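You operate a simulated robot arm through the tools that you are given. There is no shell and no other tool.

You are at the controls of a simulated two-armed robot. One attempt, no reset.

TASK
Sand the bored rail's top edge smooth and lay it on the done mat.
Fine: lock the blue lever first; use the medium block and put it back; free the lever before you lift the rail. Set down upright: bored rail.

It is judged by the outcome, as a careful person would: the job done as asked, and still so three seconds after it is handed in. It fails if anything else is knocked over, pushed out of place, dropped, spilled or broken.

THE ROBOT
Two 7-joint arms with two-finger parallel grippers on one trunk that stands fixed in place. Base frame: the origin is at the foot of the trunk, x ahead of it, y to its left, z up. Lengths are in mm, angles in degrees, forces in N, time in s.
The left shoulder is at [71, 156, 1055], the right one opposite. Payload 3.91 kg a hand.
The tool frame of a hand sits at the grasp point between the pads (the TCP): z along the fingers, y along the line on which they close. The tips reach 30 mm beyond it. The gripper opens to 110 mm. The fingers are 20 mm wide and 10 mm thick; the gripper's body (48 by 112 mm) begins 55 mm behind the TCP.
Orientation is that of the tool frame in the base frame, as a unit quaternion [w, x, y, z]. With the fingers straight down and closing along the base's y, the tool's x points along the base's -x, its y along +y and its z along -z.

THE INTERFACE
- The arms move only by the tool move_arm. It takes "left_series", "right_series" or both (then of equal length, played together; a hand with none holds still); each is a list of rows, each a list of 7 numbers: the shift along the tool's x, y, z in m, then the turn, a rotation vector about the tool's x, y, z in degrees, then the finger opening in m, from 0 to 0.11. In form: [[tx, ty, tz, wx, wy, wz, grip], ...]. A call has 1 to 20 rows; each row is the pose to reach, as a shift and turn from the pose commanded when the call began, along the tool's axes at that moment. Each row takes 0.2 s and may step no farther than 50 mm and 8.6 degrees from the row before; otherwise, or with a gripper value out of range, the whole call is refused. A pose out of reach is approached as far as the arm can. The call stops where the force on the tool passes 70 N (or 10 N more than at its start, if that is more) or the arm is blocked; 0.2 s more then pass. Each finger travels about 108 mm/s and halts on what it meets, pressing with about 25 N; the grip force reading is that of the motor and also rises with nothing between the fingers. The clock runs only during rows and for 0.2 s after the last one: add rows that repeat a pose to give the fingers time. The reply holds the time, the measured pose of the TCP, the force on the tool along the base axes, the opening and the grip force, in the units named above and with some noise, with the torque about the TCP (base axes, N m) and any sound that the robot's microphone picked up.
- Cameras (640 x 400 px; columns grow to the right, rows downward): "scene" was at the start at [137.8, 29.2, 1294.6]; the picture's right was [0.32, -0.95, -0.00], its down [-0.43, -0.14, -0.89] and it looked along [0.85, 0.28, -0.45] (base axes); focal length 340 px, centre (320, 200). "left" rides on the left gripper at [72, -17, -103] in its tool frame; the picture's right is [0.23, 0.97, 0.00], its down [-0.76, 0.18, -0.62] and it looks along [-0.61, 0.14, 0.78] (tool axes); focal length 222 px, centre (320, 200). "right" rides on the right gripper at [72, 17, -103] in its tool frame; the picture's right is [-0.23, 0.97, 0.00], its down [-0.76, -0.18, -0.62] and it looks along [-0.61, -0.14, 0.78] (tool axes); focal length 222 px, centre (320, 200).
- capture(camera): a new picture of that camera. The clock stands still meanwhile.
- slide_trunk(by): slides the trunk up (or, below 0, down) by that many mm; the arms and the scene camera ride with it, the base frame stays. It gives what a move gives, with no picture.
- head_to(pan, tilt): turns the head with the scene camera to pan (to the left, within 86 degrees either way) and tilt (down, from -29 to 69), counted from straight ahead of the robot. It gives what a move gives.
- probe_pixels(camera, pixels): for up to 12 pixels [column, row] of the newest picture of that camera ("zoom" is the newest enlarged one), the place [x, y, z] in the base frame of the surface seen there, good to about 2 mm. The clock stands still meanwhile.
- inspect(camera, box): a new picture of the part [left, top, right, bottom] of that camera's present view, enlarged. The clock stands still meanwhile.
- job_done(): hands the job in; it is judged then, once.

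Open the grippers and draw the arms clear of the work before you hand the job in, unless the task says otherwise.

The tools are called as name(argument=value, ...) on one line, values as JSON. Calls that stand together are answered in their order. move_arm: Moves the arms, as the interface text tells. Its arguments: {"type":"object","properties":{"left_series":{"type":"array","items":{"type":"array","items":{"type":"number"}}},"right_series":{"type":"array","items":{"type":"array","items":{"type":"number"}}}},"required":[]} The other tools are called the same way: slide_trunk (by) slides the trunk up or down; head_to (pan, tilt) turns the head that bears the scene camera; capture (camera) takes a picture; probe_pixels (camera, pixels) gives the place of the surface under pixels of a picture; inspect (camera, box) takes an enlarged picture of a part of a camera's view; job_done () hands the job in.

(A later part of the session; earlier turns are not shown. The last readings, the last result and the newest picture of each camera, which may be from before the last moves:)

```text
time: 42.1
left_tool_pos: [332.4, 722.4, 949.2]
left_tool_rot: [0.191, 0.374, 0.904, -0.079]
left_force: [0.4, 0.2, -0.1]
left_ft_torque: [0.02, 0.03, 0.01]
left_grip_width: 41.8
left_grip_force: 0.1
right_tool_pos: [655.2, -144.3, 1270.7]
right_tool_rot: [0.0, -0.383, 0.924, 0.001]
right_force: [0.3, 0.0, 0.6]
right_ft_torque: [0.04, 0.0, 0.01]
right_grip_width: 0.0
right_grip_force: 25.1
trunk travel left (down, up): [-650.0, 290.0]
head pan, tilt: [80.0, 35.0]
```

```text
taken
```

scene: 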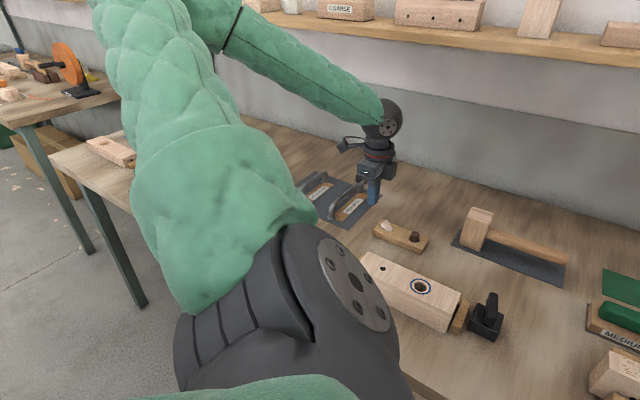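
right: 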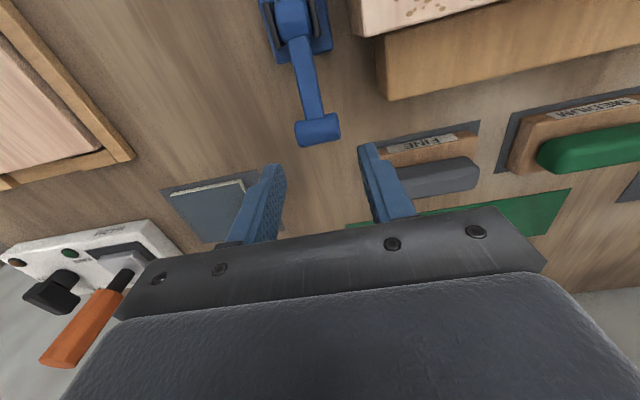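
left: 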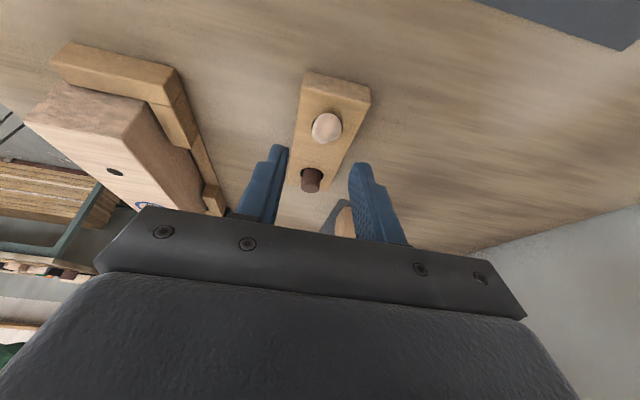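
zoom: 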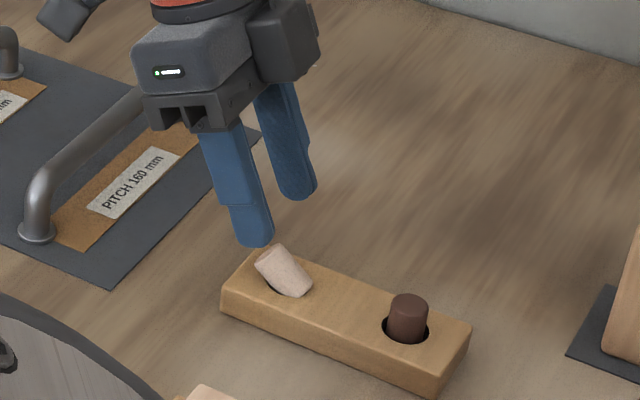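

The tilt is right and the peg's round end faces the hand at (326,128). I'll probe it to centre the fingers.

probe_pixels(camera="left", pixels=[[326, 128], [313, 130], [339, 126], [328, 115], [324, 141], [306, 90], [365, 105]])

```text
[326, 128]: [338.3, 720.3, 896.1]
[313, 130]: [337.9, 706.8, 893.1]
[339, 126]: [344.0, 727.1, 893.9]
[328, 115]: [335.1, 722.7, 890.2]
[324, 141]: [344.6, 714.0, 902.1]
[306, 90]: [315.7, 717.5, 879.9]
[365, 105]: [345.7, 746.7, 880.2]
```

The peg's end centre is (338,720,896), v≈748, so I'll shift 2 mm and go down 34 mm, then close on it.

move_arm(left_series=[[0.005, 0.002, 0.011, 0, 0, 0, 0.042], [0.01, 0.002, 0.022, 0, 0, 0, 0.042], [0.0138, 0.002, 0.0311, 0, 0, 0, 0.042], [0.0138, 0.002, 0.0311, 0, 0, 0, 0.042]])

inspect(camera="scene", box=[340, 165, 450, 255])

inspect(camera="left", box=[220, 70, 420, 240])

```text
time: 43.1
left_tool_pos: [335.1, 723.2, 914.3]
left_tool_rot: [0.192, 0.375, 0.904, -0.079]
left_force: [0.2, -0.1, -0.1]
left_ft_torque: [0.01, 0.05, 0.01]
left_grip_width: 42.0
left_grip_force: 0.0
right_tool_pos: [655.1, -143.6, 1270.0]
right_tool_rot: [0.0, -0.383, 0.924, 0.0]
right_force: [0.1, 0.7, 0.1]
right_ft_torque: [0.01, 0.0, -0.01]
right_grip_width: 0.1
right_grip_force: 25.5
trunk travel left (down, up): [-650.0, 290.0]
head pan, tilt: [80.0, 35.0]
```

```text
4.44 times, centred on (395, 210) of scene
```

zoom: 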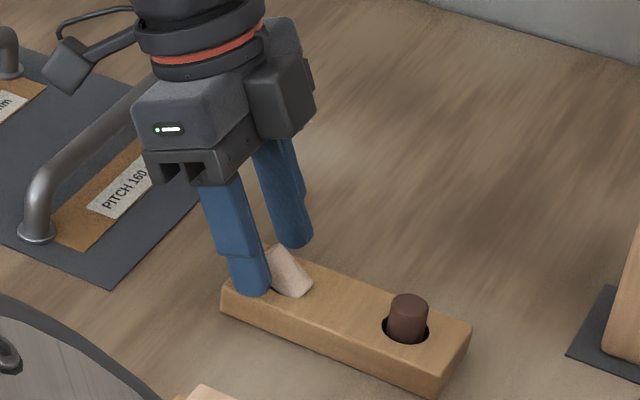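

```text
2.35 times, centred on (320, 155) of left
```

zoom: 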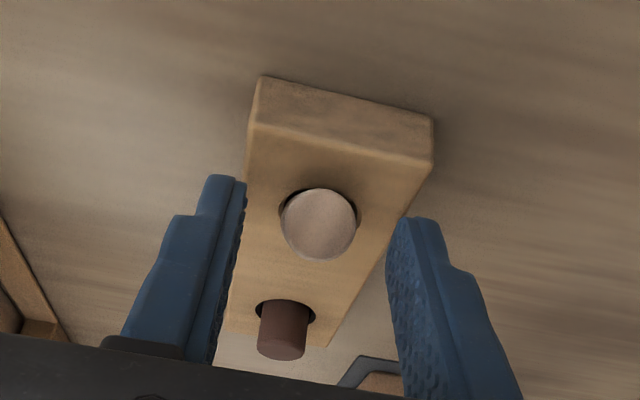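

The fingers straddle the peg without contact. I'll close on it now.

move_arm(left_series=[[0, 0, 0, 0, 0, 0, 0.034], [0, 0, 0, 0, 0, 0, 0.026], [0, 0, 0, 0, 0, 0, 0.018], [0, 0, 0, 0, 0, 0, 0.012], [0, 0, 0, 0, 0, 0, 0.012]])

inspect(camera="scene", box=[340, 165, 450, 255])

```text
time: 44.3
left_tool_pos: [335.5, 723.7, 914.4]
left_tool_rot: [0.193, 0.374, 0.904, -0.079]
left_force: [0.2, -0.2, -0.4]
left_ft_torque: [0.0, -0.03, -0.02]
left_grip_width: 16.9
left_grip_force: 25.3
right_tool_pos: [656.3, -143.0, 1268.9]
right_tool_rot: [0.0, -0.383, 0.924, 0.0]
right_force: [-0.2, 0.6, 0.3]
right_ft_torque: [0.04, -0.02, -0.01]
right_grip_width: 0.1
right_grip_force: 25.2
trunk travel left (down, up): [-650.0, 290.0]
head pan, tilt: [80.0, 35.0]
```

```text
4.44 times, centred on (395, 210) of scene
```

zoom: 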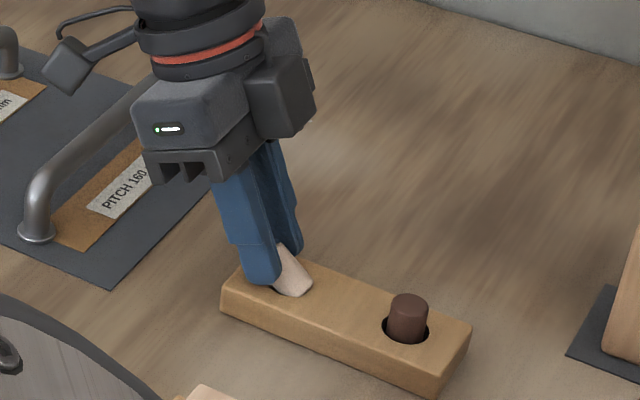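

The peg is held (16.9 mm). I'll lift it straight up 40 mm in base z.

move_arm(left_series=[[-0.0012, 0, -0.0027, 0, 0, 0, 0.012], [-0.0033, 0, -0.0073, 0, 0, 0, 0.012], [-0.0065, 0, -0.0146, 0, 0, 0, 0.012], [-0.0122, 0, -0.0274, 0, 0, 0, 0.012], [-0.0163, 0, -0.0366, 0, 0, 0, 0.012]])

inspect(camera="scene", box=[340, 165, 450, 255])

inspect(camera="left", box=[220, 70, 420, 240])

```text
time: 45.5
left_tool_pos: [337.2, 724.2, 954.2]
left_tool_rot: [0.191, 0.374, 0.904, -0.081]
left_force: [-0.2, 0.1, 0.3]
left_ft_torque: [0.02, 0.0, -0.02]
left_grip_width: 16.7
left_grip_force: 24.8
right_tool_pos: [656.0, -145.4, 1269.0]
right_tool_rot: [0.0, -0.383, 0.924, -0.001]
right_force: [-0.2, 0.8, 0.5]
right_ft_torque: [-0.01, 0.03, -0.02]
right_grip_width: 0.2
right_grip_force: 24.8
trunk travel left (down, up): [-650.0, 290.0]
head pan, tilt: [80.0, 35.0]
```

```text
4.44 times, centred on (395, 210) of scene
```

zoom: 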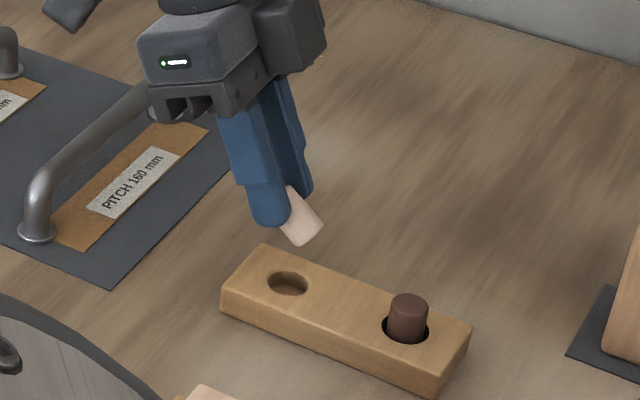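

```text
2.35 times, centred on (320, 155) of left
```

zoom: 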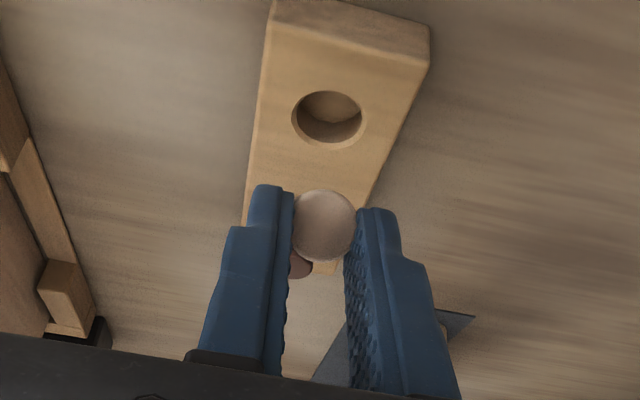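

The peg is free and the empty hole is in view. I'll probe the hole's rim for its centre, and the peg's ends for its angle.

capture(camera="left")

capture(camera="scene")

probe_pixels(camera="left", pixels=[[307, 137], [340, 138], [324, 126], [322, 150], [316, 82], [366, 94], [325, 135]])

inspect(camera="scene", box=[360, 180, 440, 240])

```text
taken
```

left: 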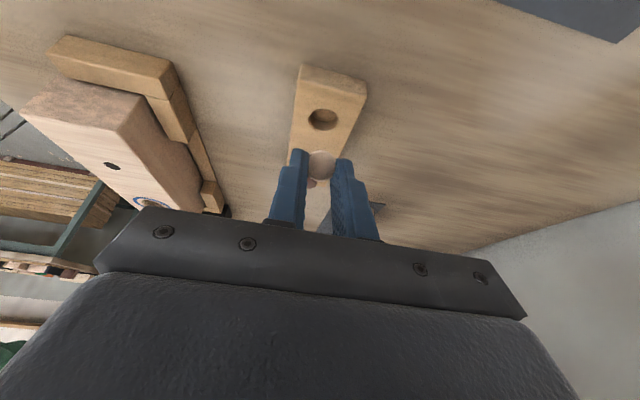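

```text
taken
```

scene: 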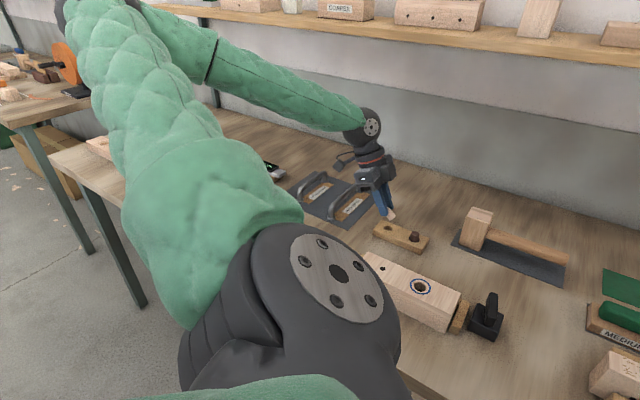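

```text
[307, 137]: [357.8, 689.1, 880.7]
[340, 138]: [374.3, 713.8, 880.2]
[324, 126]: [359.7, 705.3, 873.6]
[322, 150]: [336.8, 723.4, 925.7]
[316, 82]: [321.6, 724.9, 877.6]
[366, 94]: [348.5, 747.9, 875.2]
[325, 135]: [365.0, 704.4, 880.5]
```

```text
6.67 times, centred on (400, 210) of scene
```

zoom: 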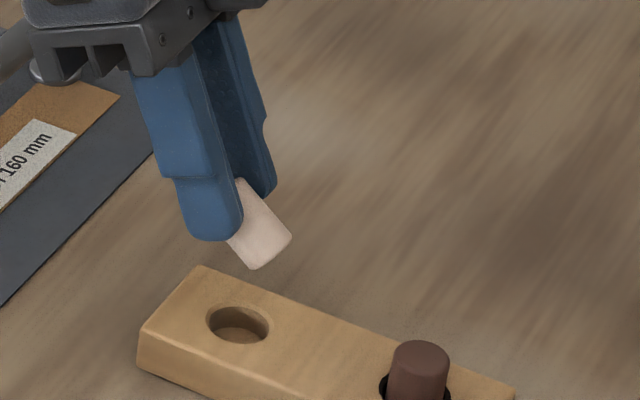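

I'll probe just outside the hole's rim on four sides.

probe_pixels(camera="left", pixels=[[306, 120], [339, 118], [322, 107], [323, 132], [308, 120], [337, 118], [322, 109], [323, 130]])

probe_pixels(camera="zoom", pixels=[[205, 325], [272, 325], [238, 302], [238, 345], [252, 265], [288, 240], [265, 235], [240, 185]])

```text
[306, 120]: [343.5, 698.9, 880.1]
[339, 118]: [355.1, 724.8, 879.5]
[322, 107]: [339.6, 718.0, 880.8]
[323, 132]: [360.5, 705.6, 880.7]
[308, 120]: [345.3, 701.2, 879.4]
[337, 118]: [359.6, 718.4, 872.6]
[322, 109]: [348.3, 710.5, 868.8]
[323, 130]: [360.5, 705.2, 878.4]
```

```text
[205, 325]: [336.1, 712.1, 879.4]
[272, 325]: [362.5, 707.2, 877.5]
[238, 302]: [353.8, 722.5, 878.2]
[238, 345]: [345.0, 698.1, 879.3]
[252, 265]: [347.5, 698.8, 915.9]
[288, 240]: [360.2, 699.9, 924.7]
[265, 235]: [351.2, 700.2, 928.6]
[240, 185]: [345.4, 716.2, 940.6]
```

The hole's centre is about (349.5,711), and the peg's tilt about 48°. I'll turn the hand +48° about its closing axis around the peg, in the air, to bring the peg upright.

move_arm(left_series=[[-0.005, 0, -0.0058, 0, 8, 0, 0.012], [-0.009, 0, -0.009, 0, 16, 0, 0.012], [-0.0122, 0, -0.011, 0, 24, 0, 0.012], [-0.0152, 0, -0.0112, 0, 32, 0, 0.012], [-0.018, 0, -0.009, 0, 40, 0, 0.012], [-0.0206, 0, -0.0067, 0, 48, 0, 0.012], [-0.0206, 0, -0.0067, 0, 48, 0, 0.012]])

inspect(camera="scene", box=[360, 180, 440, 240])

capture(camera="left")

```text
time: 47.1
left_tool_pos: [347.0, 713.3, 968.7]
left_tool_rot: [-0.193, 0.374, 0.903, 0.08]
left_force: [0.5, 0.8, 0.3]
left_ft_torque: [-0.01, -0.03, -0.01]
left_grip_width: 16.7
left_grip_force: 24.7
right_tool_pos: [655.5, -144.1, 1269.9]
right_tool_rot: [0.0, -0.383, 0.924, 0.0]
right_force: [-1.0, -0.7, 0.7]
right_ft_torque: [0.03, -0.02, 0.01]
right_grip_width: 0.2
right_grip_force: 25.0
trunk travel left (down, up): [-650.0, 290.0]
head pan, tilt: [80.0, 35.0]
```

```text
6.67 times, centred on (400, 210) of scene
```

zoom: 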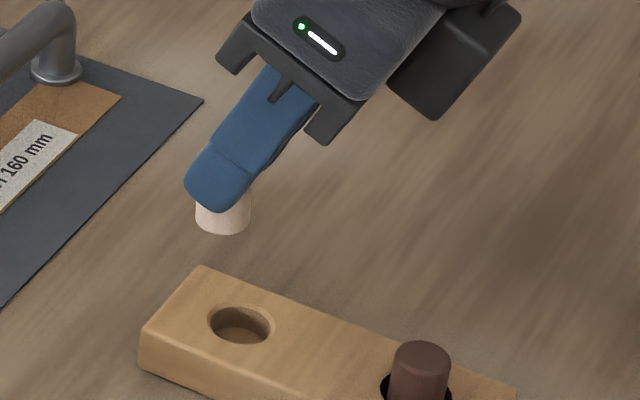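

```text
taken
```

left: 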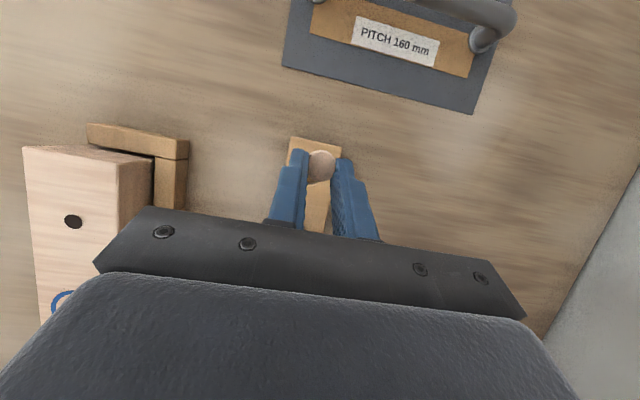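

The peg looks upright. I'll probe its lower part and top to get its axis relative to the hole.

probe_pixels(camera="zoom", pixels=[[198, 213], [223, 215], [247, 213], [223, 230], [198, 225], [247, 226]])

probe_pixels(camera="left", pixels=[[320, 153], [311, 162], [331, 162], [320, 165], [320, 175], [315, 158], [327, 158]])

inspect(camera="left", box=[280, 130, 360, 190])

```text
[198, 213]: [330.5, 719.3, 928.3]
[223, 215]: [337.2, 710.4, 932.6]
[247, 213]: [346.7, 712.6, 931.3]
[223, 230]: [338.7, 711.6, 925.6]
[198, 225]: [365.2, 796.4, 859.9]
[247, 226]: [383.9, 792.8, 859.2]
```

```text
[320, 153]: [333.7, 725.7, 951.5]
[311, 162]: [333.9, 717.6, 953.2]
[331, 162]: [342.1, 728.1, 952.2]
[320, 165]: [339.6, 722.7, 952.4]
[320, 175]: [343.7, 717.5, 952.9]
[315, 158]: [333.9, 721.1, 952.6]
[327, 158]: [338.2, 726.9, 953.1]
```

```text
6.67 times, centred on (320, 160) of left
```

zoom: 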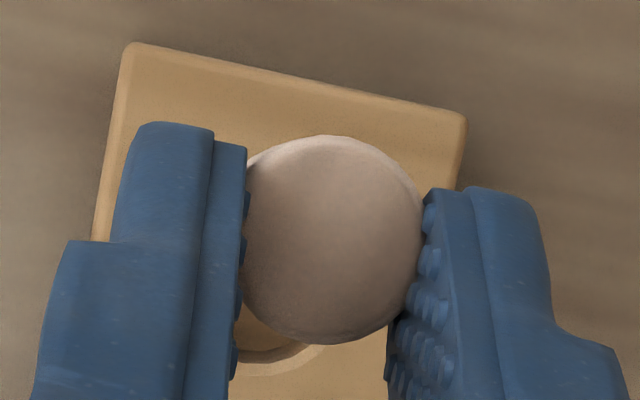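

The peg's top face is level at z≈952, so it is upright. It needs +13.7 mm along u and −0.9 mm along v to be over the hole. I'll shift it and lower 34 mm, so its foot is just above the rim.

move_arm(left_series=[[-0.0063, -0.0005, -0.0028, 0, 0, 0, 0.012], [-0.0125, -0.0009, -0.0056, 0, 0, 0, 0.012], [-0.0182, -0.0009, 0.0072, 0, 0, 0, 0.012], [-0.0264, -0.0009, 0.0255, 0, 0, 0, 0.012], [-0.0264, -0.0009, 0.0255, 0, 0, 0, 0.012]])

inspect(camera="scene", box=[360, 180, 440, 240])

inspect(camera="left", box=[280, 130, 360, 190])

```text
time: 48.3
left_tool_pos: [356.6, 702.7, 935.3]
left_tool_rot: [-0.192, 0.375, 0.903, 0.08]
left_force: [-0.1, 0.6, 0.9]
left_ft_torque: [0.03, 0.0, 0.0]
left_grip_width: 16.8
left_grip_force: 25.1
right_tool_pos: [656.1, -143.9, 1269.1]
right_tool_rot: [0.001, -0.383, 0.924, 0.0]
right_force: [-0.2, 0.2, 0.2]
right_ft_torque: [0.01, -0.01, 0.01]
right_grip_width: 0.1
right_grip_force: 25.0
trunk travel left (down, up): [-650.0, 290.0]
head pan, tilt: [80.0, 35.0]
```

```text
6.67 times, centred on (400, 210) of scene
```

zoom: 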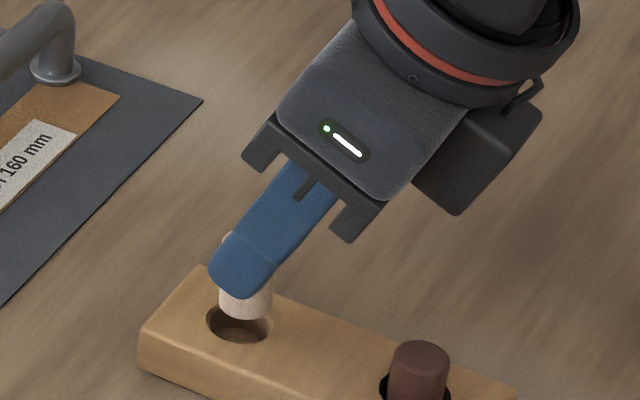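

```text
6.67 times, centred on (320, 160) of left
```

zoom: 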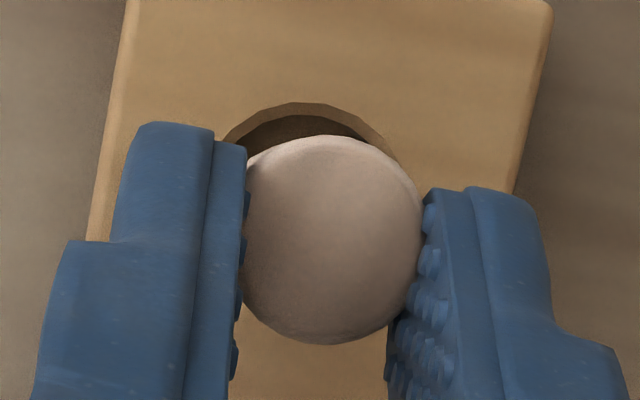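

The foot is just above the hole. I'll compare the peg's top centre and the hole's visible rim once more.

probe_pixels(camera="zoom", pixels=[[333, 240], [260, 240], [412, 240], [333, 145], [333, 335], [290, 97], [355, 100], [403, 165], [222, 138], [320, 97]])

inspect(camera="scene", box=[375, 210, 415, 240])

```text
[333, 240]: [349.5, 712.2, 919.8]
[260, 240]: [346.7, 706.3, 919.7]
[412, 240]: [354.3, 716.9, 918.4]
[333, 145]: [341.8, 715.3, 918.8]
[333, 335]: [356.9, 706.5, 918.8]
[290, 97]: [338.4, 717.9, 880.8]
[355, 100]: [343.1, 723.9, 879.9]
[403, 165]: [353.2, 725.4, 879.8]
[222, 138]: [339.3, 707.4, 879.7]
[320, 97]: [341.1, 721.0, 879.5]
```

```text
13.33 times, centred on (395, 225) of scene
```

zoom: 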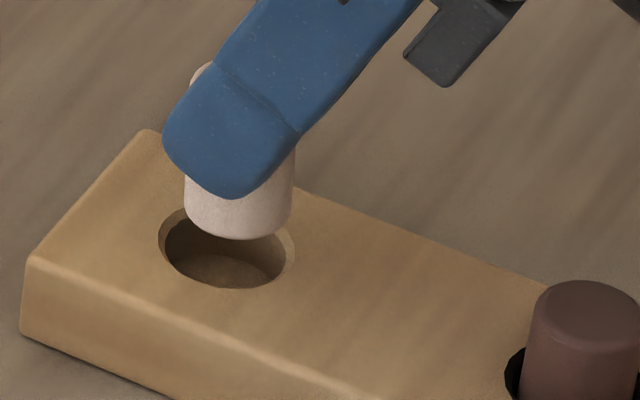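

From the scene view the peg is about 2 mm too far along +x. I'll correct 1.5 mm and lower 17 mm into the hole, watching the force.

move_arm(left_series=[[0.0011, -0.0009, 0.0005, 0, 0, 0, 0.012], [-0.0009, -0.0009, 0.0051, 0, 0, 0, 0.012], [-0.003, -0.0009, 0.0097, 0, 0, 0, 0.012], [-0.0042, -0.0009, 0.0124, 0, 0, 0, 0.012], [-0.0058, -0.0009, 0.016, 0, 0, 0, 0.012]])

inspect(camera="scene", box=[375, 210, 415, 240])

```text
time: 49.5
left_tool_pos: [355.3, 703.1, 916.8]
left_tool_rot: [-0.192, 0.375, 0.904, 0.079]
left_force: [1.9, 1.2, -0.4]
left_ft_torque: [0.08, -0.11, 0.0]
left_grip_width: 17.0
left_grip_force: 24.6
right_tool_pos: [655.8, -145.2, 1268.9]
right_tool_rot: [0.0, -0.383, 0.924, -0.001]
right_force: [0.4, -1.0, -0.2]
right_ft_torque: [-0.04, 0.01, 0.03]
right_grip_width: 0.0
right_grip_force: 25.0
trunk travel left (down, up): [-650.0, 290.0]
head pan, tilt: [80.0, 35.0]
```

```text
13.33 times, centred on (395, 225) of scene
```

zoom: 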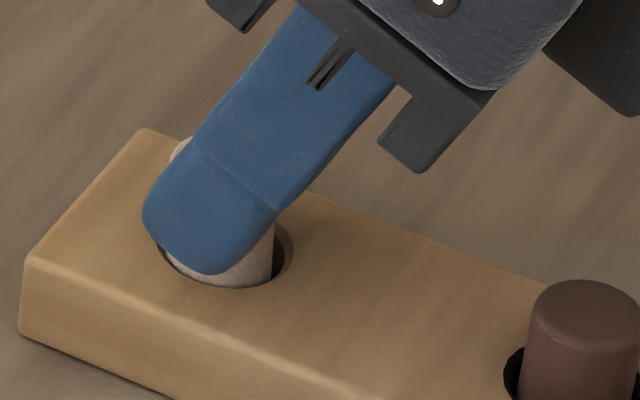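

The peg is inside the hole, touching its near wall lightly. I'll ease 1 mm off that wall and lower until the foot touches the bottom.

move_arm(left_series=[[-0.0005, 0.001, 0.0, 0, 0, 0, 0.012], [-0.0013, 0.001, 0.0018, 0, 0, 0, 0.012], [-0.0021, 0.001, 0.0036, 0, 0, 0, 0.012]])

```text
time: 50.3
left_tool_pos: [354.8, 703.5, 914.5]
left_tool_rot: [-0.192, 0.373, 0.904, 0.08]
left_force: [-0.1, 0.9, 8.7]
left_ft_torque: [0.13, 0.1, 0.0]
left_grip_width: 16.9
left_grip_force: 24.9
right_tool_pos: [654.5, -145.0, 1270.7]
right_tool_rot: [-0.001, -0.382, 0.924, -0.001]
right_force: [0.3, -0.3, 0.2]
right_ft_torque: [0.02, 0.01, -0.02]
right_grip_width: 0.1
right_grip_force: 24.9
trunk travel left (down, up): [-650.0, 290.0]
head pan, tilt: [80.0, 35.0]
```

The foot is on the bottom (8.7 N). I'll back off 0.8 mm to unload, open slowly and wide, then look before lifting.

move_arm(left_series=[[0.0003, 0, -0.0007, 0, 0, 0, 0.012], [0.0003, 0, -0.0007, 0, 0, 0, 0.017], [0.0003, 0, -0.0007, 0, 0, 0, 0.021], [0.0003, 0, -0.0007, 0, 0, 0, 0.03], [0.0003, 0, -0.0007, 0, 0, 0, 0.045], [0.0003, 0, -0.0007, 0, 0, 0, 0.05]])

inspect(camera="scene", box=[375, 210, 415, 240])

inspect(camera="left", box=[260, 120, 380, 200])

```text
time: 51.7
left_tool_pos: [356.6, 703.7, 913.4]
left_tool_rot: [-0.193, 0.374, 0.904, 0.079]
left_force: [0.2, -0.2, -1.7]
left_ft_torque: [0.02, 0.01, -0.03]
left_grip_width: 50.3
left_grip_force: 0.1
right_tool_pos: [655.3, -143.3, 1270.2]
right_tool_rot: [0.0, -0.383, 0.924, 0.0]
right_force: [-0.2, 1.1, -0.2]
right_ft_torque: [0.0, 0.0, 0.01]
right_grip_width: 0.0
right_grip_force: 25.2
trunk travel left (down, up): [-650.0, 290.0]
head pan, tilt: [80.0, 35.0]
```

```text
13.33 times, centred on (395, 225) of scene
```

zoom: 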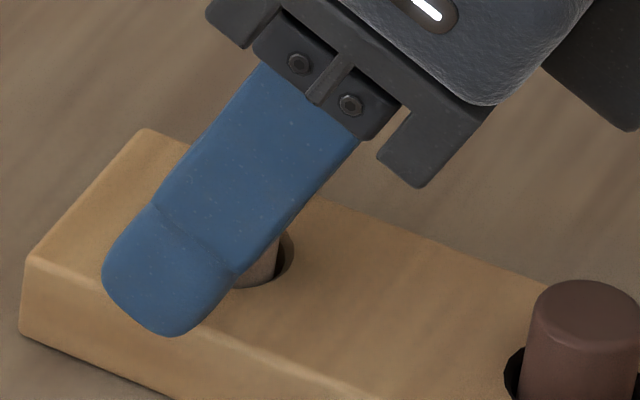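

```text
5.00 times, centred on (320, 160) of left
```

zoom: 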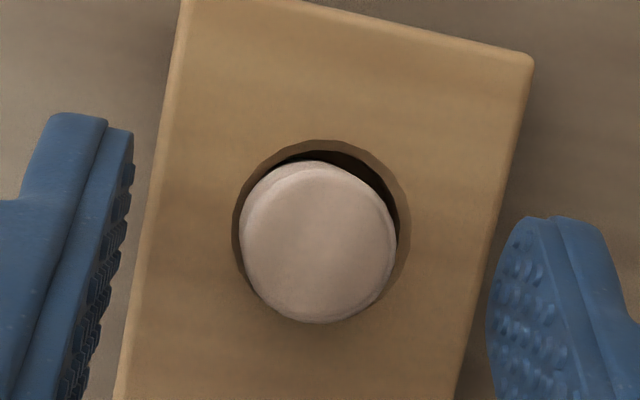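

The peg stands upright in its hole. I'll lift the hand straight up, then level it.

move_arm(left_series=[[0.004, 0, -0.009, 0, 0, 0, 0.05], [0.0122, 0, -0.0274, 0, 0, 0, 0.05], [0.0244, 0, -0.0548, 0, 0, 0, 0.05], [0.0407, 0, -0.0914, 0, 0, 0, 0.05], [0.057, 0, -0.128, 0, -8, 0, 0.06], [0.073, 0, -0.164, 0, -16, 0, 0.07], [0.085, 0, -0.19, 0, -24, 0, 0.07]])

inspect(camera="scene", box=[340, 165, 450, 255])

```text
time: 53.3
left_tool_pos: [356.2, 701.7, 1124.3]
left_tool_rot: [0.002, 0.383, 0.924, -0.001]
left_force: [0.2, -0.2, -0.4]
left_ft_torque: [0.02, -0.02, 0.01]
left_grip_width: 70.2
left_grip_force: 0.0
right_tool_pos: [654.0, -144.7, 1271.2]
right_tool_rot: [0.0, -0.383, 0.924, 0.0]
right_force: [-1.2, -0.3, 0.3]
right_ft_torque: [0.0, 0.01, 0.02]
right_grip_width: 0.1
right_grip_force: 24.9
trunk travel left (down, up): [-650.0, 290.0]
head pan, tilt: [80.0, 35.0]
```

```text
4.44 times, centred on (395, 210) of scene
```

zoom: 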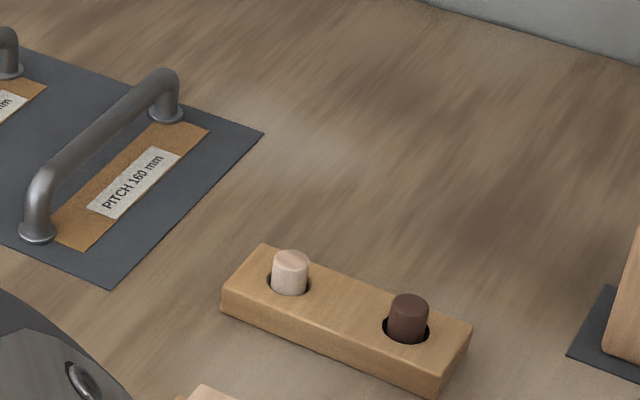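

The white peg is upright again and the rack is in place. I'll raise the trunk 60 mm more to keep the elbow well clear, then bring the left hand back above the medium block.

slide_trunk(by=60)

move_arm(left_series=[[-0.04, 0.002, -0.01, 0, 0, 0, 0.07], [-0.08, 0.002, -0.02, 0, 0, 0, 0.07], [-0.12, 0.002, -0.02, 0, 0, 0, 0.07], [-0.16, 0.002, -0.02, 0, 0, 0, 0.07], [-0.2, 0.002, -0.02, 0, 0, 0, 0.07], [-0.24, 0.002, -0.02, 0, 0, 0, 0.07], [-0.28, 0.002, -0.02, 0, 0, 0, 0.07], [-0.32, 0.002, -0.02, 0, 0, 0, 0.07], [-0.36, 0.002, -0.02, 0, 0, 0, 0.07], [-0.4, 0.002, -0.01, 0, 0, 0, 0.07], [-0.44, 0.002, 0.01, 0, 0, 0, 0.07], [-0.483, 0.002, 0.03, 0, 0, 0, 0.07]])

head_to(pan=45, tilt=38)

capture(camera="scene")

capture(camera="left")

```text
time: 54.3
left_tool_pos: [355.6, 703.9, 1183.7]
left_tool_rot: [0.0, 0.383, 0.924, 0.0]
left_force: [0.2, 0.4, 0.1]
left_ft_torque: [0.02, -0.03, -0.05]
left_grip_width: 69.9
left_grip_force: 0.0
right_tool_pos: [655.2, -145.1, 1330.4]
right_tool_rot: [0.0, -0.383, 0.924, 0.0]
right_force: [0.8, 0.2, 1.6]
right_ft_torque: [-0.01, 0.0, 0.0]
right_grip_width: 0.1
right_grip_force: 25.3
trunk travel left (down, up): [-710.0, 230.0]
head pan, tilt: [80.0, 35.0]
```

```text
time: 56.9
left_tool_pos: [701.9, 361.1, 1154.2]
left_tool_rot: [-0.001, 0.382, 0.924, -0.001]
left_force: [0.4, -0.2, -0.4]
left_ft_torque: [0.03, 0.01, 0.01]
left_grip_width: 69.8
left_grip_force: 0.2
right_tool_pos: [657.3, -145.8, 1328.7]
right_tool_rot: [-0.001, -0.384, 0.924, 0.001]
right_force: [-0.1, 0.7, -0.3]
right_ft_torque: [0.0, 0.0, -0.01]
right_grip_width: 0.0
right_grip_force: 25.0
trunk travel left (down, up): [-710.0, 230.0]
head pan, tilt: [80.0, 35.0]
```

```text
time: 57.9
left_tool_pos: [700.6, 361.3, 1155.3]
left_tool_rot: [0.0, 0.383, 0.924, 0.001]
left_force: [-0.3, 0.5, 0.1]
left_ft_torque: [-0.02, -0.01, 0.02]
left_grip_width: 70.0
left_grip_force: 0.1
right_tool_pos: [656.7, -143.4, 1329.7]
right_tool_rot: [0.0, -0.383, 0.924, 0.0]
right_force: [0.1, -0.4, 0.2]
right_ft_torque: [0.04, -0.01, -0.02]
right_grip_width: 0.0
right_grip_force: 24.8
trunk travel left (down, up): [-710.0, 230.0]
head pan, tilt: [45.0, 38.0]
```

```text
taken
```

scene: 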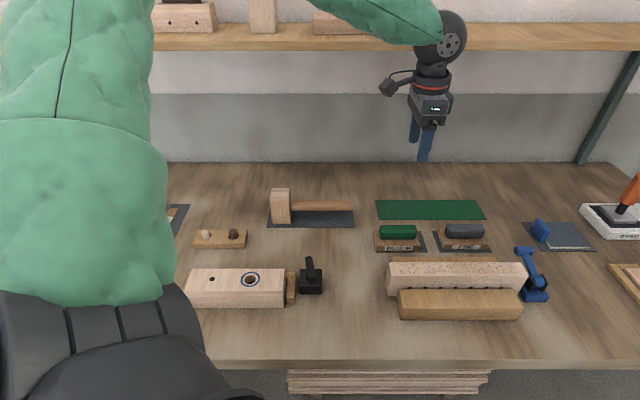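

```text
taken
```

left: 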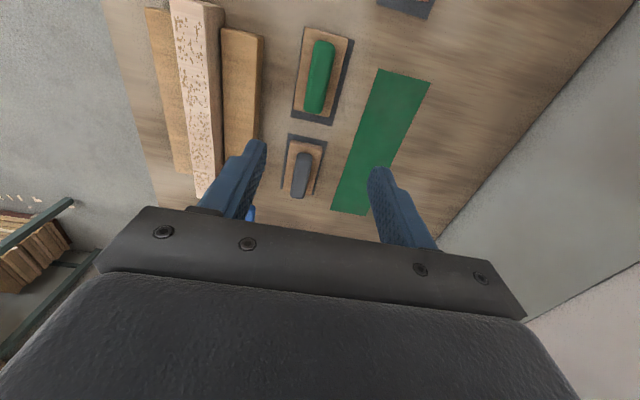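

The arm now comes in from above with the elbow high. The medium block sits a bit off its mat's centre; I'll measure block and mat in the left view.

inspect(camera="left", box=[275, 15, 365, 135])

probe_pixels(camera="zoom", pixels=[[232, 45], [388, 88], [325, 370], [192, 340], [226, 55], [366, 90], [305, 355], [192, 325], [268, 105], [320, 110], [280, 310], [228, 300]])

```text
3.33 times, centred on (320, 75) of left
```

zoom: 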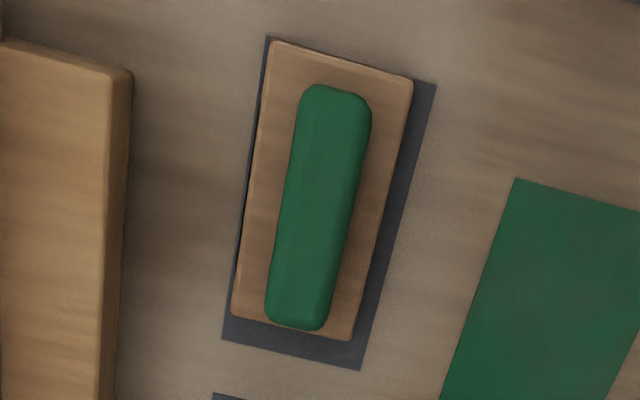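

```text
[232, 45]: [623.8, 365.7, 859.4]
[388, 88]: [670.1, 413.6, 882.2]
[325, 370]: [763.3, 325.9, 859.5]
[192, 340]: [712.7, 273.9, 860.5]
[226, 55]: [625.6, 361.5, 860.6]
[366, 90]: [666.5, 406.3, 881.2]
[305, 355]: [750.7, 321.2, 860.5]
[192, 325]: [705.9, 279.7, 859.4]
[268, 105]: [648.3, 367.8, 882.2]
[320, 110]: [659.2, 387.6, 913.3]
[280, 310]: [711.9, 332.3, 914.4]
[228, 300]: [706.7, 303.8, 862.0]
```

I'll redo the probes on the proper corners seen in the enlarged view.

probe_pixels(camera="zoom", pixels=[[269, 39], [433, 86], [358, 366], [225, 338], [275, 46], [409, 82], [350, 336], [236, 314], [335, 90], [297, 325], [320, 210], [300, 205]])

```text
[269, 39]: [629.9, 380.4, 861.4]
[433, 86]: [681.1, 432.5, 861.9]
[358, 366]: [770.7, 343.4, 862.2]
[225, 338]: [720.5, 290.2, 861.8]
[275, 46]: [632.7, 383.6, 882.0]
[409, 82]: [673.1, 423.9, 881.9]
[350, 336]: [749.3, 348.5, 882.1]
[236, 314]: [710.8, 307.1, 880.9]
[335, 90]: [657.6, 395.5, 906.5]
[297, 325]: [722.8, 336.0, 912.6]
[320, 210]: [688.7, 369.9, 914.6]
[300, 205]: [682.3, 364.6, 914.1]
```

The block's centre is now (691.5,366), about 8 mm off its old place; I'll put it back properly later. I'll centre the hand on the handle and lower to z≈960, checking the robot stays true.

move_arm(left_series=[[0.006, -0.002, 0.04, 0, 0, 0, 0.07], [0.011, -0.0035, 0.08, 0, 0, 0, 0.07], [0.011, -0.0035, 0.12, 0, 0, 0, 0.07], [0.011, -0.0035, 0.16, 0, 0, 0, 0.07], [0.011, -0.0035, 0.195, 0, 0, 0, 0.07], [0.011, -0.0035, 0.195, 0, 0, 0, 0.07]])

capture(camera="scene")

inspect(camera="left", box=[220, 10, 440, 250])

```text
time: 59.3
left_tool_pos: [687.7, 367.7, 957.1]
left_tool_rot: [0.0, 0.382, 0.924, 0.0]
left_force: [0.0, -0.5, 0.0]
left_ft_torque: [0.01, -0.03, 0.02]
left_grip_width: 70.1
left_grip_force: 0.2
right_tool_pos: [655.0, -143.5, 1329.3]
right_tool_rot: [-0.001, -0.383, 0.924, 0.0]
right_force: [-0.3, -0.2, -0.4]
right_ft_torque: [0.0, -0.01, -0.05]
right_grip_width: 0.0
right_grip_force: 25.1
trunk travel left (down, up): [-710.0, 230.0]
head pan, tilt: [45.0, 38.0]
```

```text
taken
```

scene: 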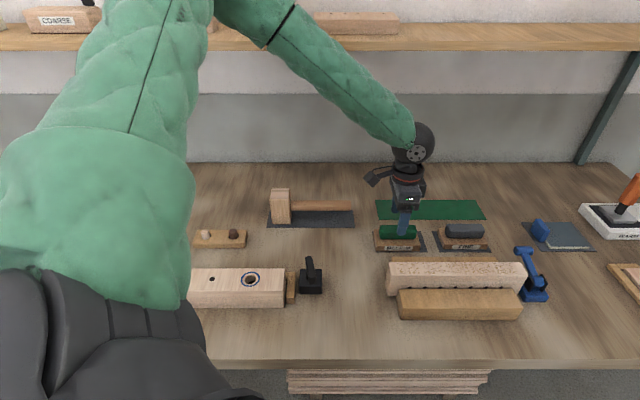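

```text
1.67 times, centred on (330, 130) of left
```

zoom: 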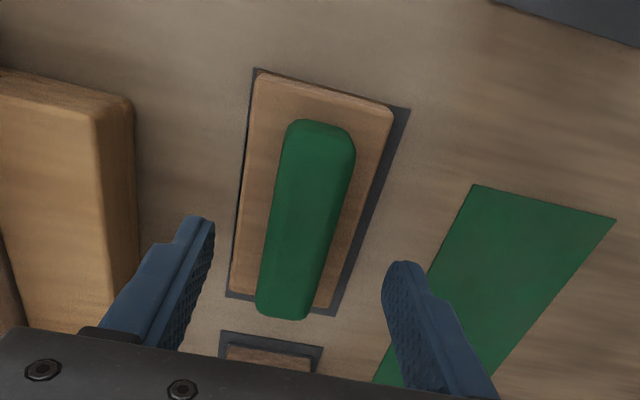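

All is well: the elbow is high, the reading is true. I'll lower to z≈918 and close on the handle.

move_arm(left_series=[[-0.001, 0.0005, 0.015, 0, 0, 0, 0.07], [-0.002, 0.0005, 0.03, 0, 0, 0, 0.06], [-0.002, 0.0005, 0.039, 0, 0, 0, 0.05], [-0.002, 0.0005, 0.039, 0, 0, 0, 0.036], [-0.002, 0.0005, 0.039, 0, 0, 0, 0.025], [-0.002, 0.0005, 0.039, 0, 0, 0, 0.02]])

inspect(camera="left", box=[220, 10, 440, 250])

```text
time: 60.7
left_tool_pos: [691.7, 367.7, 918.7]
left_tool_rot: [0.0, 0.382, 0.924, 0.0]
left_force: [0.2, 0.5, -0.2]
left_ft_torque: [0.01, -0.03, 0.03]
left_grip_width: 29.7
left_grip_force: 25.3
right_tool_pos: [656.1, -145.1, 1327.6]
right_tool_rot: [0.0, -0.382, 0.924, 0.0]
right_force: [0.2, 0.7, 0.1]
right_ft_torque: [0.02, 0.01, 0.01]
right_grip_width: 0.2
right_grip_force: 24.9
trunk travel left (down, up): [-710.0, 230.0]
head pan, tilt: [45.0, 38.0]
```

```text
1.67 times, centred on (330, 130) of left
```

zoom: 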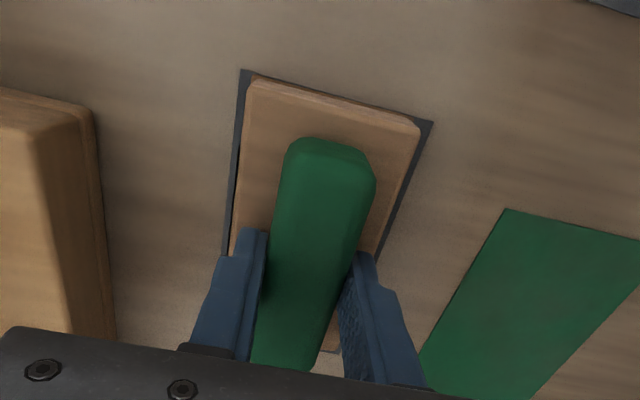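

The handle is gripped at 29.7 mm, tips just above the block's body. I'll lift 110 mm, then carry it across above the rail's near end (v 587).

move_arm(left_series=[[0, 0, -0.01, 0, 0, 0, 0.02], [0, 0, -0.04, 0, 0, 0, 0.02], [0, 0, -0.08, 0, 0, 0, 0.02], [0, 0, -0.11, 0, 0, 0, 0.02], [0, -0.04, -0.11, 0, 0, 0, 0.02], [0, -0.08, -0.11, 0, 0, 0, 0.02], [0, -0.12, -0.11, 0, 0, 0, 0.02], [0, -0.16, -0.11, 0, 0, 0, 0.02], [0, -0.16, -0.11, 0, 0, 0, 0.02]])

head_to(pan=22, tilt=42)

capture(camera="scene")

capture(camera="left")

```text
time: 62.7
left_tool_pos: [576.9, 257.1, 1030.5]
left_tool_rot: [-0.001, 0.382, 0.924, -0.001]
left_force: [0.4, -0.6, -1.8]
left_ft_torque: [-0.01, 0.03, -0.02]
left_grip_width: 29.6
left_grip_force: 25.3
right_tool_pos: [656.1, -143.0, 1330.1]
right_tool_rot: [0.0, -0.382, 0.924, -0.001]
right_force: [-0.2, 0.1, 0.5]
right_ft_torque: [0.0, 0.0, 0.0]
right_grip_width: 0.0
right_grip_force: 25.1
trunk travel left (down, up): [-710.0, 230.0]
head pan, tilt: [45.0, 38.0]
```

```text
time: 63.6
left_tool_pos: [577.4, 254.8, 1029.9]
left_tool_rot: [-0.001, 0.383, 0.924, 0.001]
left_force: [0.0, -0.1, -2.4]
left_ft_torque: [-0.01, 0.01, 0.02]
left_grip_width: 29.8
left_grip_force: 25.6
right_tool_pos: [657.3, -144.2, 1329.7]
right_tool_rot: [0.0, -0.382, 0.924, 0.0]
right_force: [-0.6, -0.8, 0.8]
right_ft_torque: [0.01, -0.01, -0.01]
right_grip_width: 0.1
right_grip_force: 24.9
trunk travel left (down, up): [-710.0, 230.0]
head pan, tilt: [22.0, 42.0]
```

```text
taken
```

scene: 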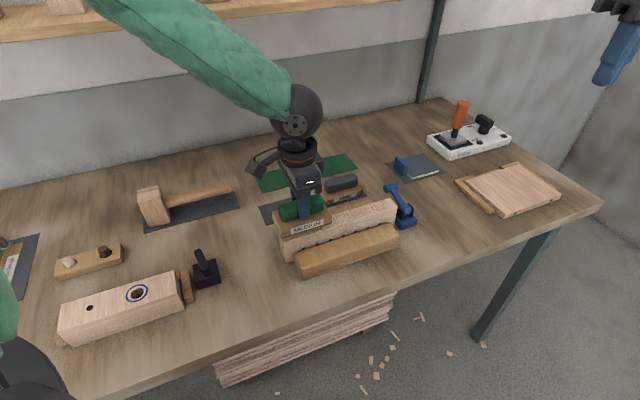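

```text
taken
```

left: 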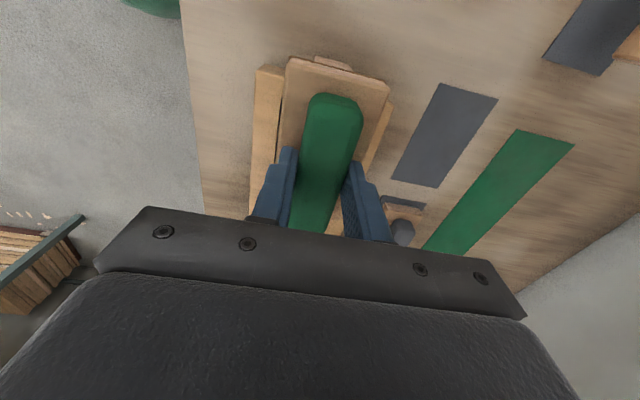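

The block hangs level over the rail's near end. I'll lower it 30 mm, then in 1 mm steps until contact.

move_arm(left_series=[[0, -0.001, 0.015, 0, 0, 0, 0.02], [0, -0.001, 0.025, 0, 0, 0, 0.02], [0, -0.001, 0.029, 0, 0, 0, 0.02], [0, -0.001, 0.031, 0, 0, 0, 0.02], [0, -0.001, 0.032, 0, 0, 0, 0.02]])

inspect(camera="scene", box=[230, 150, 430, 290])

```text
time: 64.8
left_tool_pos: [575.8, 250.7, 1000.1]
left_tool_rot: [0.001, 0.382, 0.924, 0.001]
left_force: [-0.8, 7.8, 31.4]
left_ft_torque: [0.39, 0.19, 0.04]
left_grip_width: 29.6
left_grip_force: 24.9
right_tool_pos: [654.0, -144.3, 1330.9]
right_tool_rot: [0.0, -0.383, 0.924, 0.001]
right_force: [0.1, -0.3, 0.1]
right_ft_torque: [-0.04, -0.02, 0.02]
right_grip_width: 0.2
right_grip_force: 25.0
trunk travel left (down, up): [-710.0, 230.0]
head pan, tilt: [22.0, 42.0]
```

```text
2.86 times, centred on (330, 220) of scene
```

zoom: 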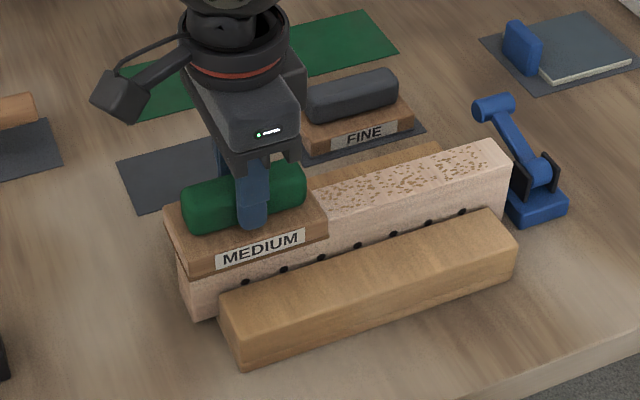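

Contact with 31 N. I'll ease off 1.5 mm for moderate pressure and make the first stroke along the rail at about 75 mm/s.

move_arm(left_series=[[0, 0, -0.0015, 0, 0, 0, 0.02], [-0.015, 0, -0.0015, 0, 0, 0, 0.02], [-0.03, 0, -0.0015, 0, 0, 0, 0.02], [-0.045, 0, -0.0015, 0, 0, 0, 0.02], [-0.06, 0, -0.0015, 0, 0, 0, 0.02], [-0.075, 0, -0.0015, 0, 0, 0, 0.02], [-0.09, 0, -0.0015, 0, 0, 0, 0.02]])

inspect(camera="scene", box=[230, 150, 430, 290])

```text
time: 66.4
left_tool_pos: [640.2, 189.7, 999.5]
left_tool_rot: [0.001, 0.383, 0.924, 0.001]
left_force: [-7.3, 3.2, 18.6]
left_ft_torque: [0.06, 0.17, 0.02]
left_grip_width: 29.6
left_grip_force: 25.2
right_tool_pos: [655.6, -143.8, 1329.1]
right_tool_rot: [0.0, -0.382, 0.924, 0.0]
right_force: [1.0, -0.2, -0.3]
right_ft_torque: [0.01, 0.02, 0.0]
right_grip_width: 0.2
right_grip_force: 25.0
trunk travel left (down, up): [-710.0, 230.0]
head pan, tilt: [22.0, 42.0]
```

```text
2.86 times, centred on (330, 220) of scene
```

zoom: 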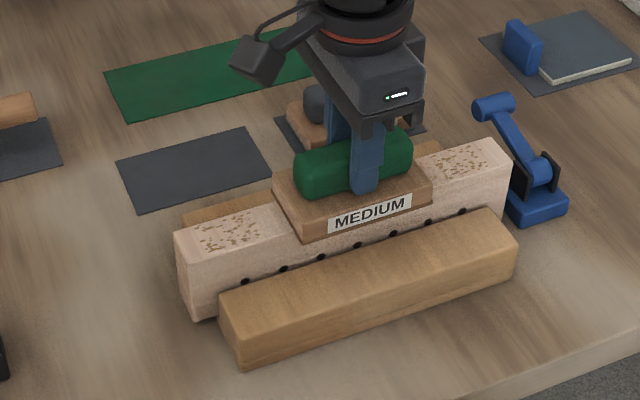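

Specks under the block's path are disappearing. I'll continue to the far end and come back along the rail.

move_arm(left_series=[[-0.015, 0, 0, 0, 0, 0, 0.02], [-0.03, 0, 0, 0, 0, 0, 0.02], [-0.045, 0, 0, 0, 0, 0, 0.02], [-0.06, 0, 0, 0, 0, 0, 0.02], [-0.075, 0, 0, 0, 0, 0, 0.02], [-0.095, 0, 0, 0, 0, 0, 0.02], [-0.075, 0, 0, 0, 0, 0, 0.02], [-0.055, 0, 0, 0, 0, 0, 0.02], [-0.035, 0, 0, 0, 0, 0, 0.02], [-0.015, 0, 0, 0, 0, 0, 0.02], [0.005, 0, 0, 0, 0, 0, 0.02], [0.025, 0, 0, 0, 0, 0, 0.02], [0.045, 0, 0, 0, 0, 0, 0.02], [0.065, 0, 0, 0, 0, 0, 0.02], [0.085, 0, 0, 0, 0, 0, 0.02], [0.09, 0, 0, 0, 0, 0, 0.02]])

inspect(camera="scene", box=[230, 150, 430, 290])

```text
time: 69.8
left_tool_pos: [577.6, 252.7, 999.6]
left_tool_rot: [0.0, 0.383, 0.924, 0.0]
left_force: [3.0, -3.2, 16.0]
left_ft_torque: [-0.2, -0.22, -0.12]
left_grip_width: 29.9
left_grip_force: 25.1
right_tool_pos: [654.4, -145.8, 1329.6]
right_tool_rot: [0.0, -0.382, 0.924, 0.0]
right_force: [0.2, -0.2, 0.0]
right_ft_torque: [0.0, 0.01, -0.04]
right_grip_width: 0.0
right_grip_force: 25.2
trunk travel left (down, up): [-710.0, 230.0]
head pan, tilt: [22.0, 42.0]
```

```text
2.86 times, centred on (330, 220) of scene
```

zoom: 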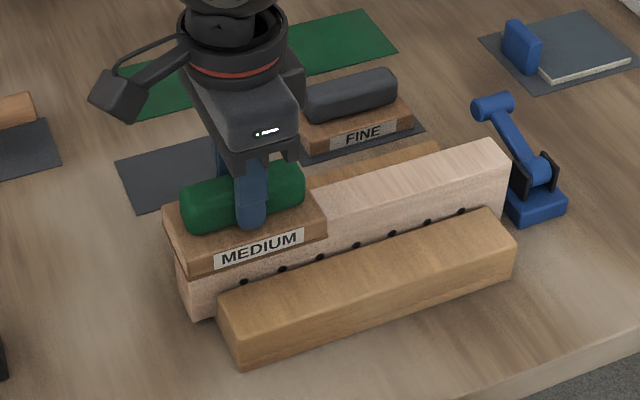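

The far part is smooth. I'll make another stroke to the far end and look at the near end.

move_arm(left_series=[[-0.015, 0, 0, 0, 0, 0, 0.02], [-0.03, 0, 0, 0, 0, 0, 0.02], [0.0, 0, 0, 0, 0, 0, 0.02], [-0.02, 0, 0, 0, 0, 0, 0.02], [-0.04, 0, 0, 0, 0, 0, 0.02], [-0.06, 0, 0, 0, 0, 0, 0.02], [-0.08, 0, 0, 0, 0, 0, 0.02], [-0.1, 0, 0, 0, 0, 0, 0.02], [-0.12, 0, 0, 0, 0, 0, 0.02], [-0.14, 0, 0, 0, 0, 0, 0.02], [-0.16, 0, 0, 0, 0, 0, 0.02], [-0.18, 0, 0, 0, 0, 0, 0.02], [-0.186, 0, 0, 0, 0, 0, 0.02]])

inspect(camera="scene", box=[230, 150, 430, 290])

```text
time: 72.6
left_tool_pos: [708.5, 123.9, 999.8]
left_tool_rot: [0.0, 0.383, 0.924, 0.0]
left_force: [-3.5, 1.5, 8.0]
left_ft_torque: [0.1, 0.14, 0.02]
left_grip_width: 30.0
left_grip_force: 25.3
right_tool_pos: [656.2, -143.6, 1330.1]
right_tool_rot: [0.001, -0.383, 0.924, 0.0]
right_force: [-0.3, 1.0, 0.0]
right_ft_torque: [-0.01, 0.01, -0.01]
right_grip_width: 0.0
right_grip_force: 25.5
trunk travel left (down, up): [-710.0, 230.0]
head pan, tilt: [22.0, 42.0]
```

```text
2.86 times, centred on (330, 220) of scene
```

zoom: 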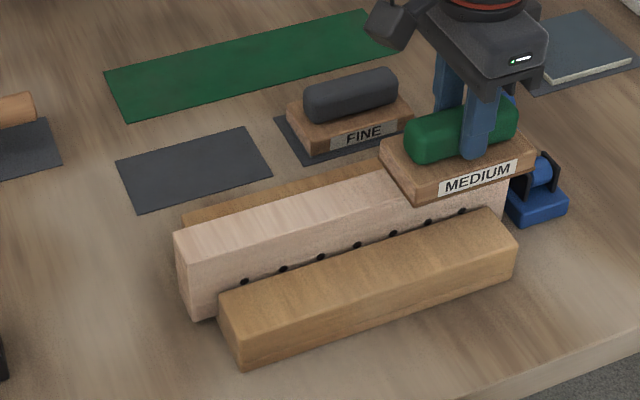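

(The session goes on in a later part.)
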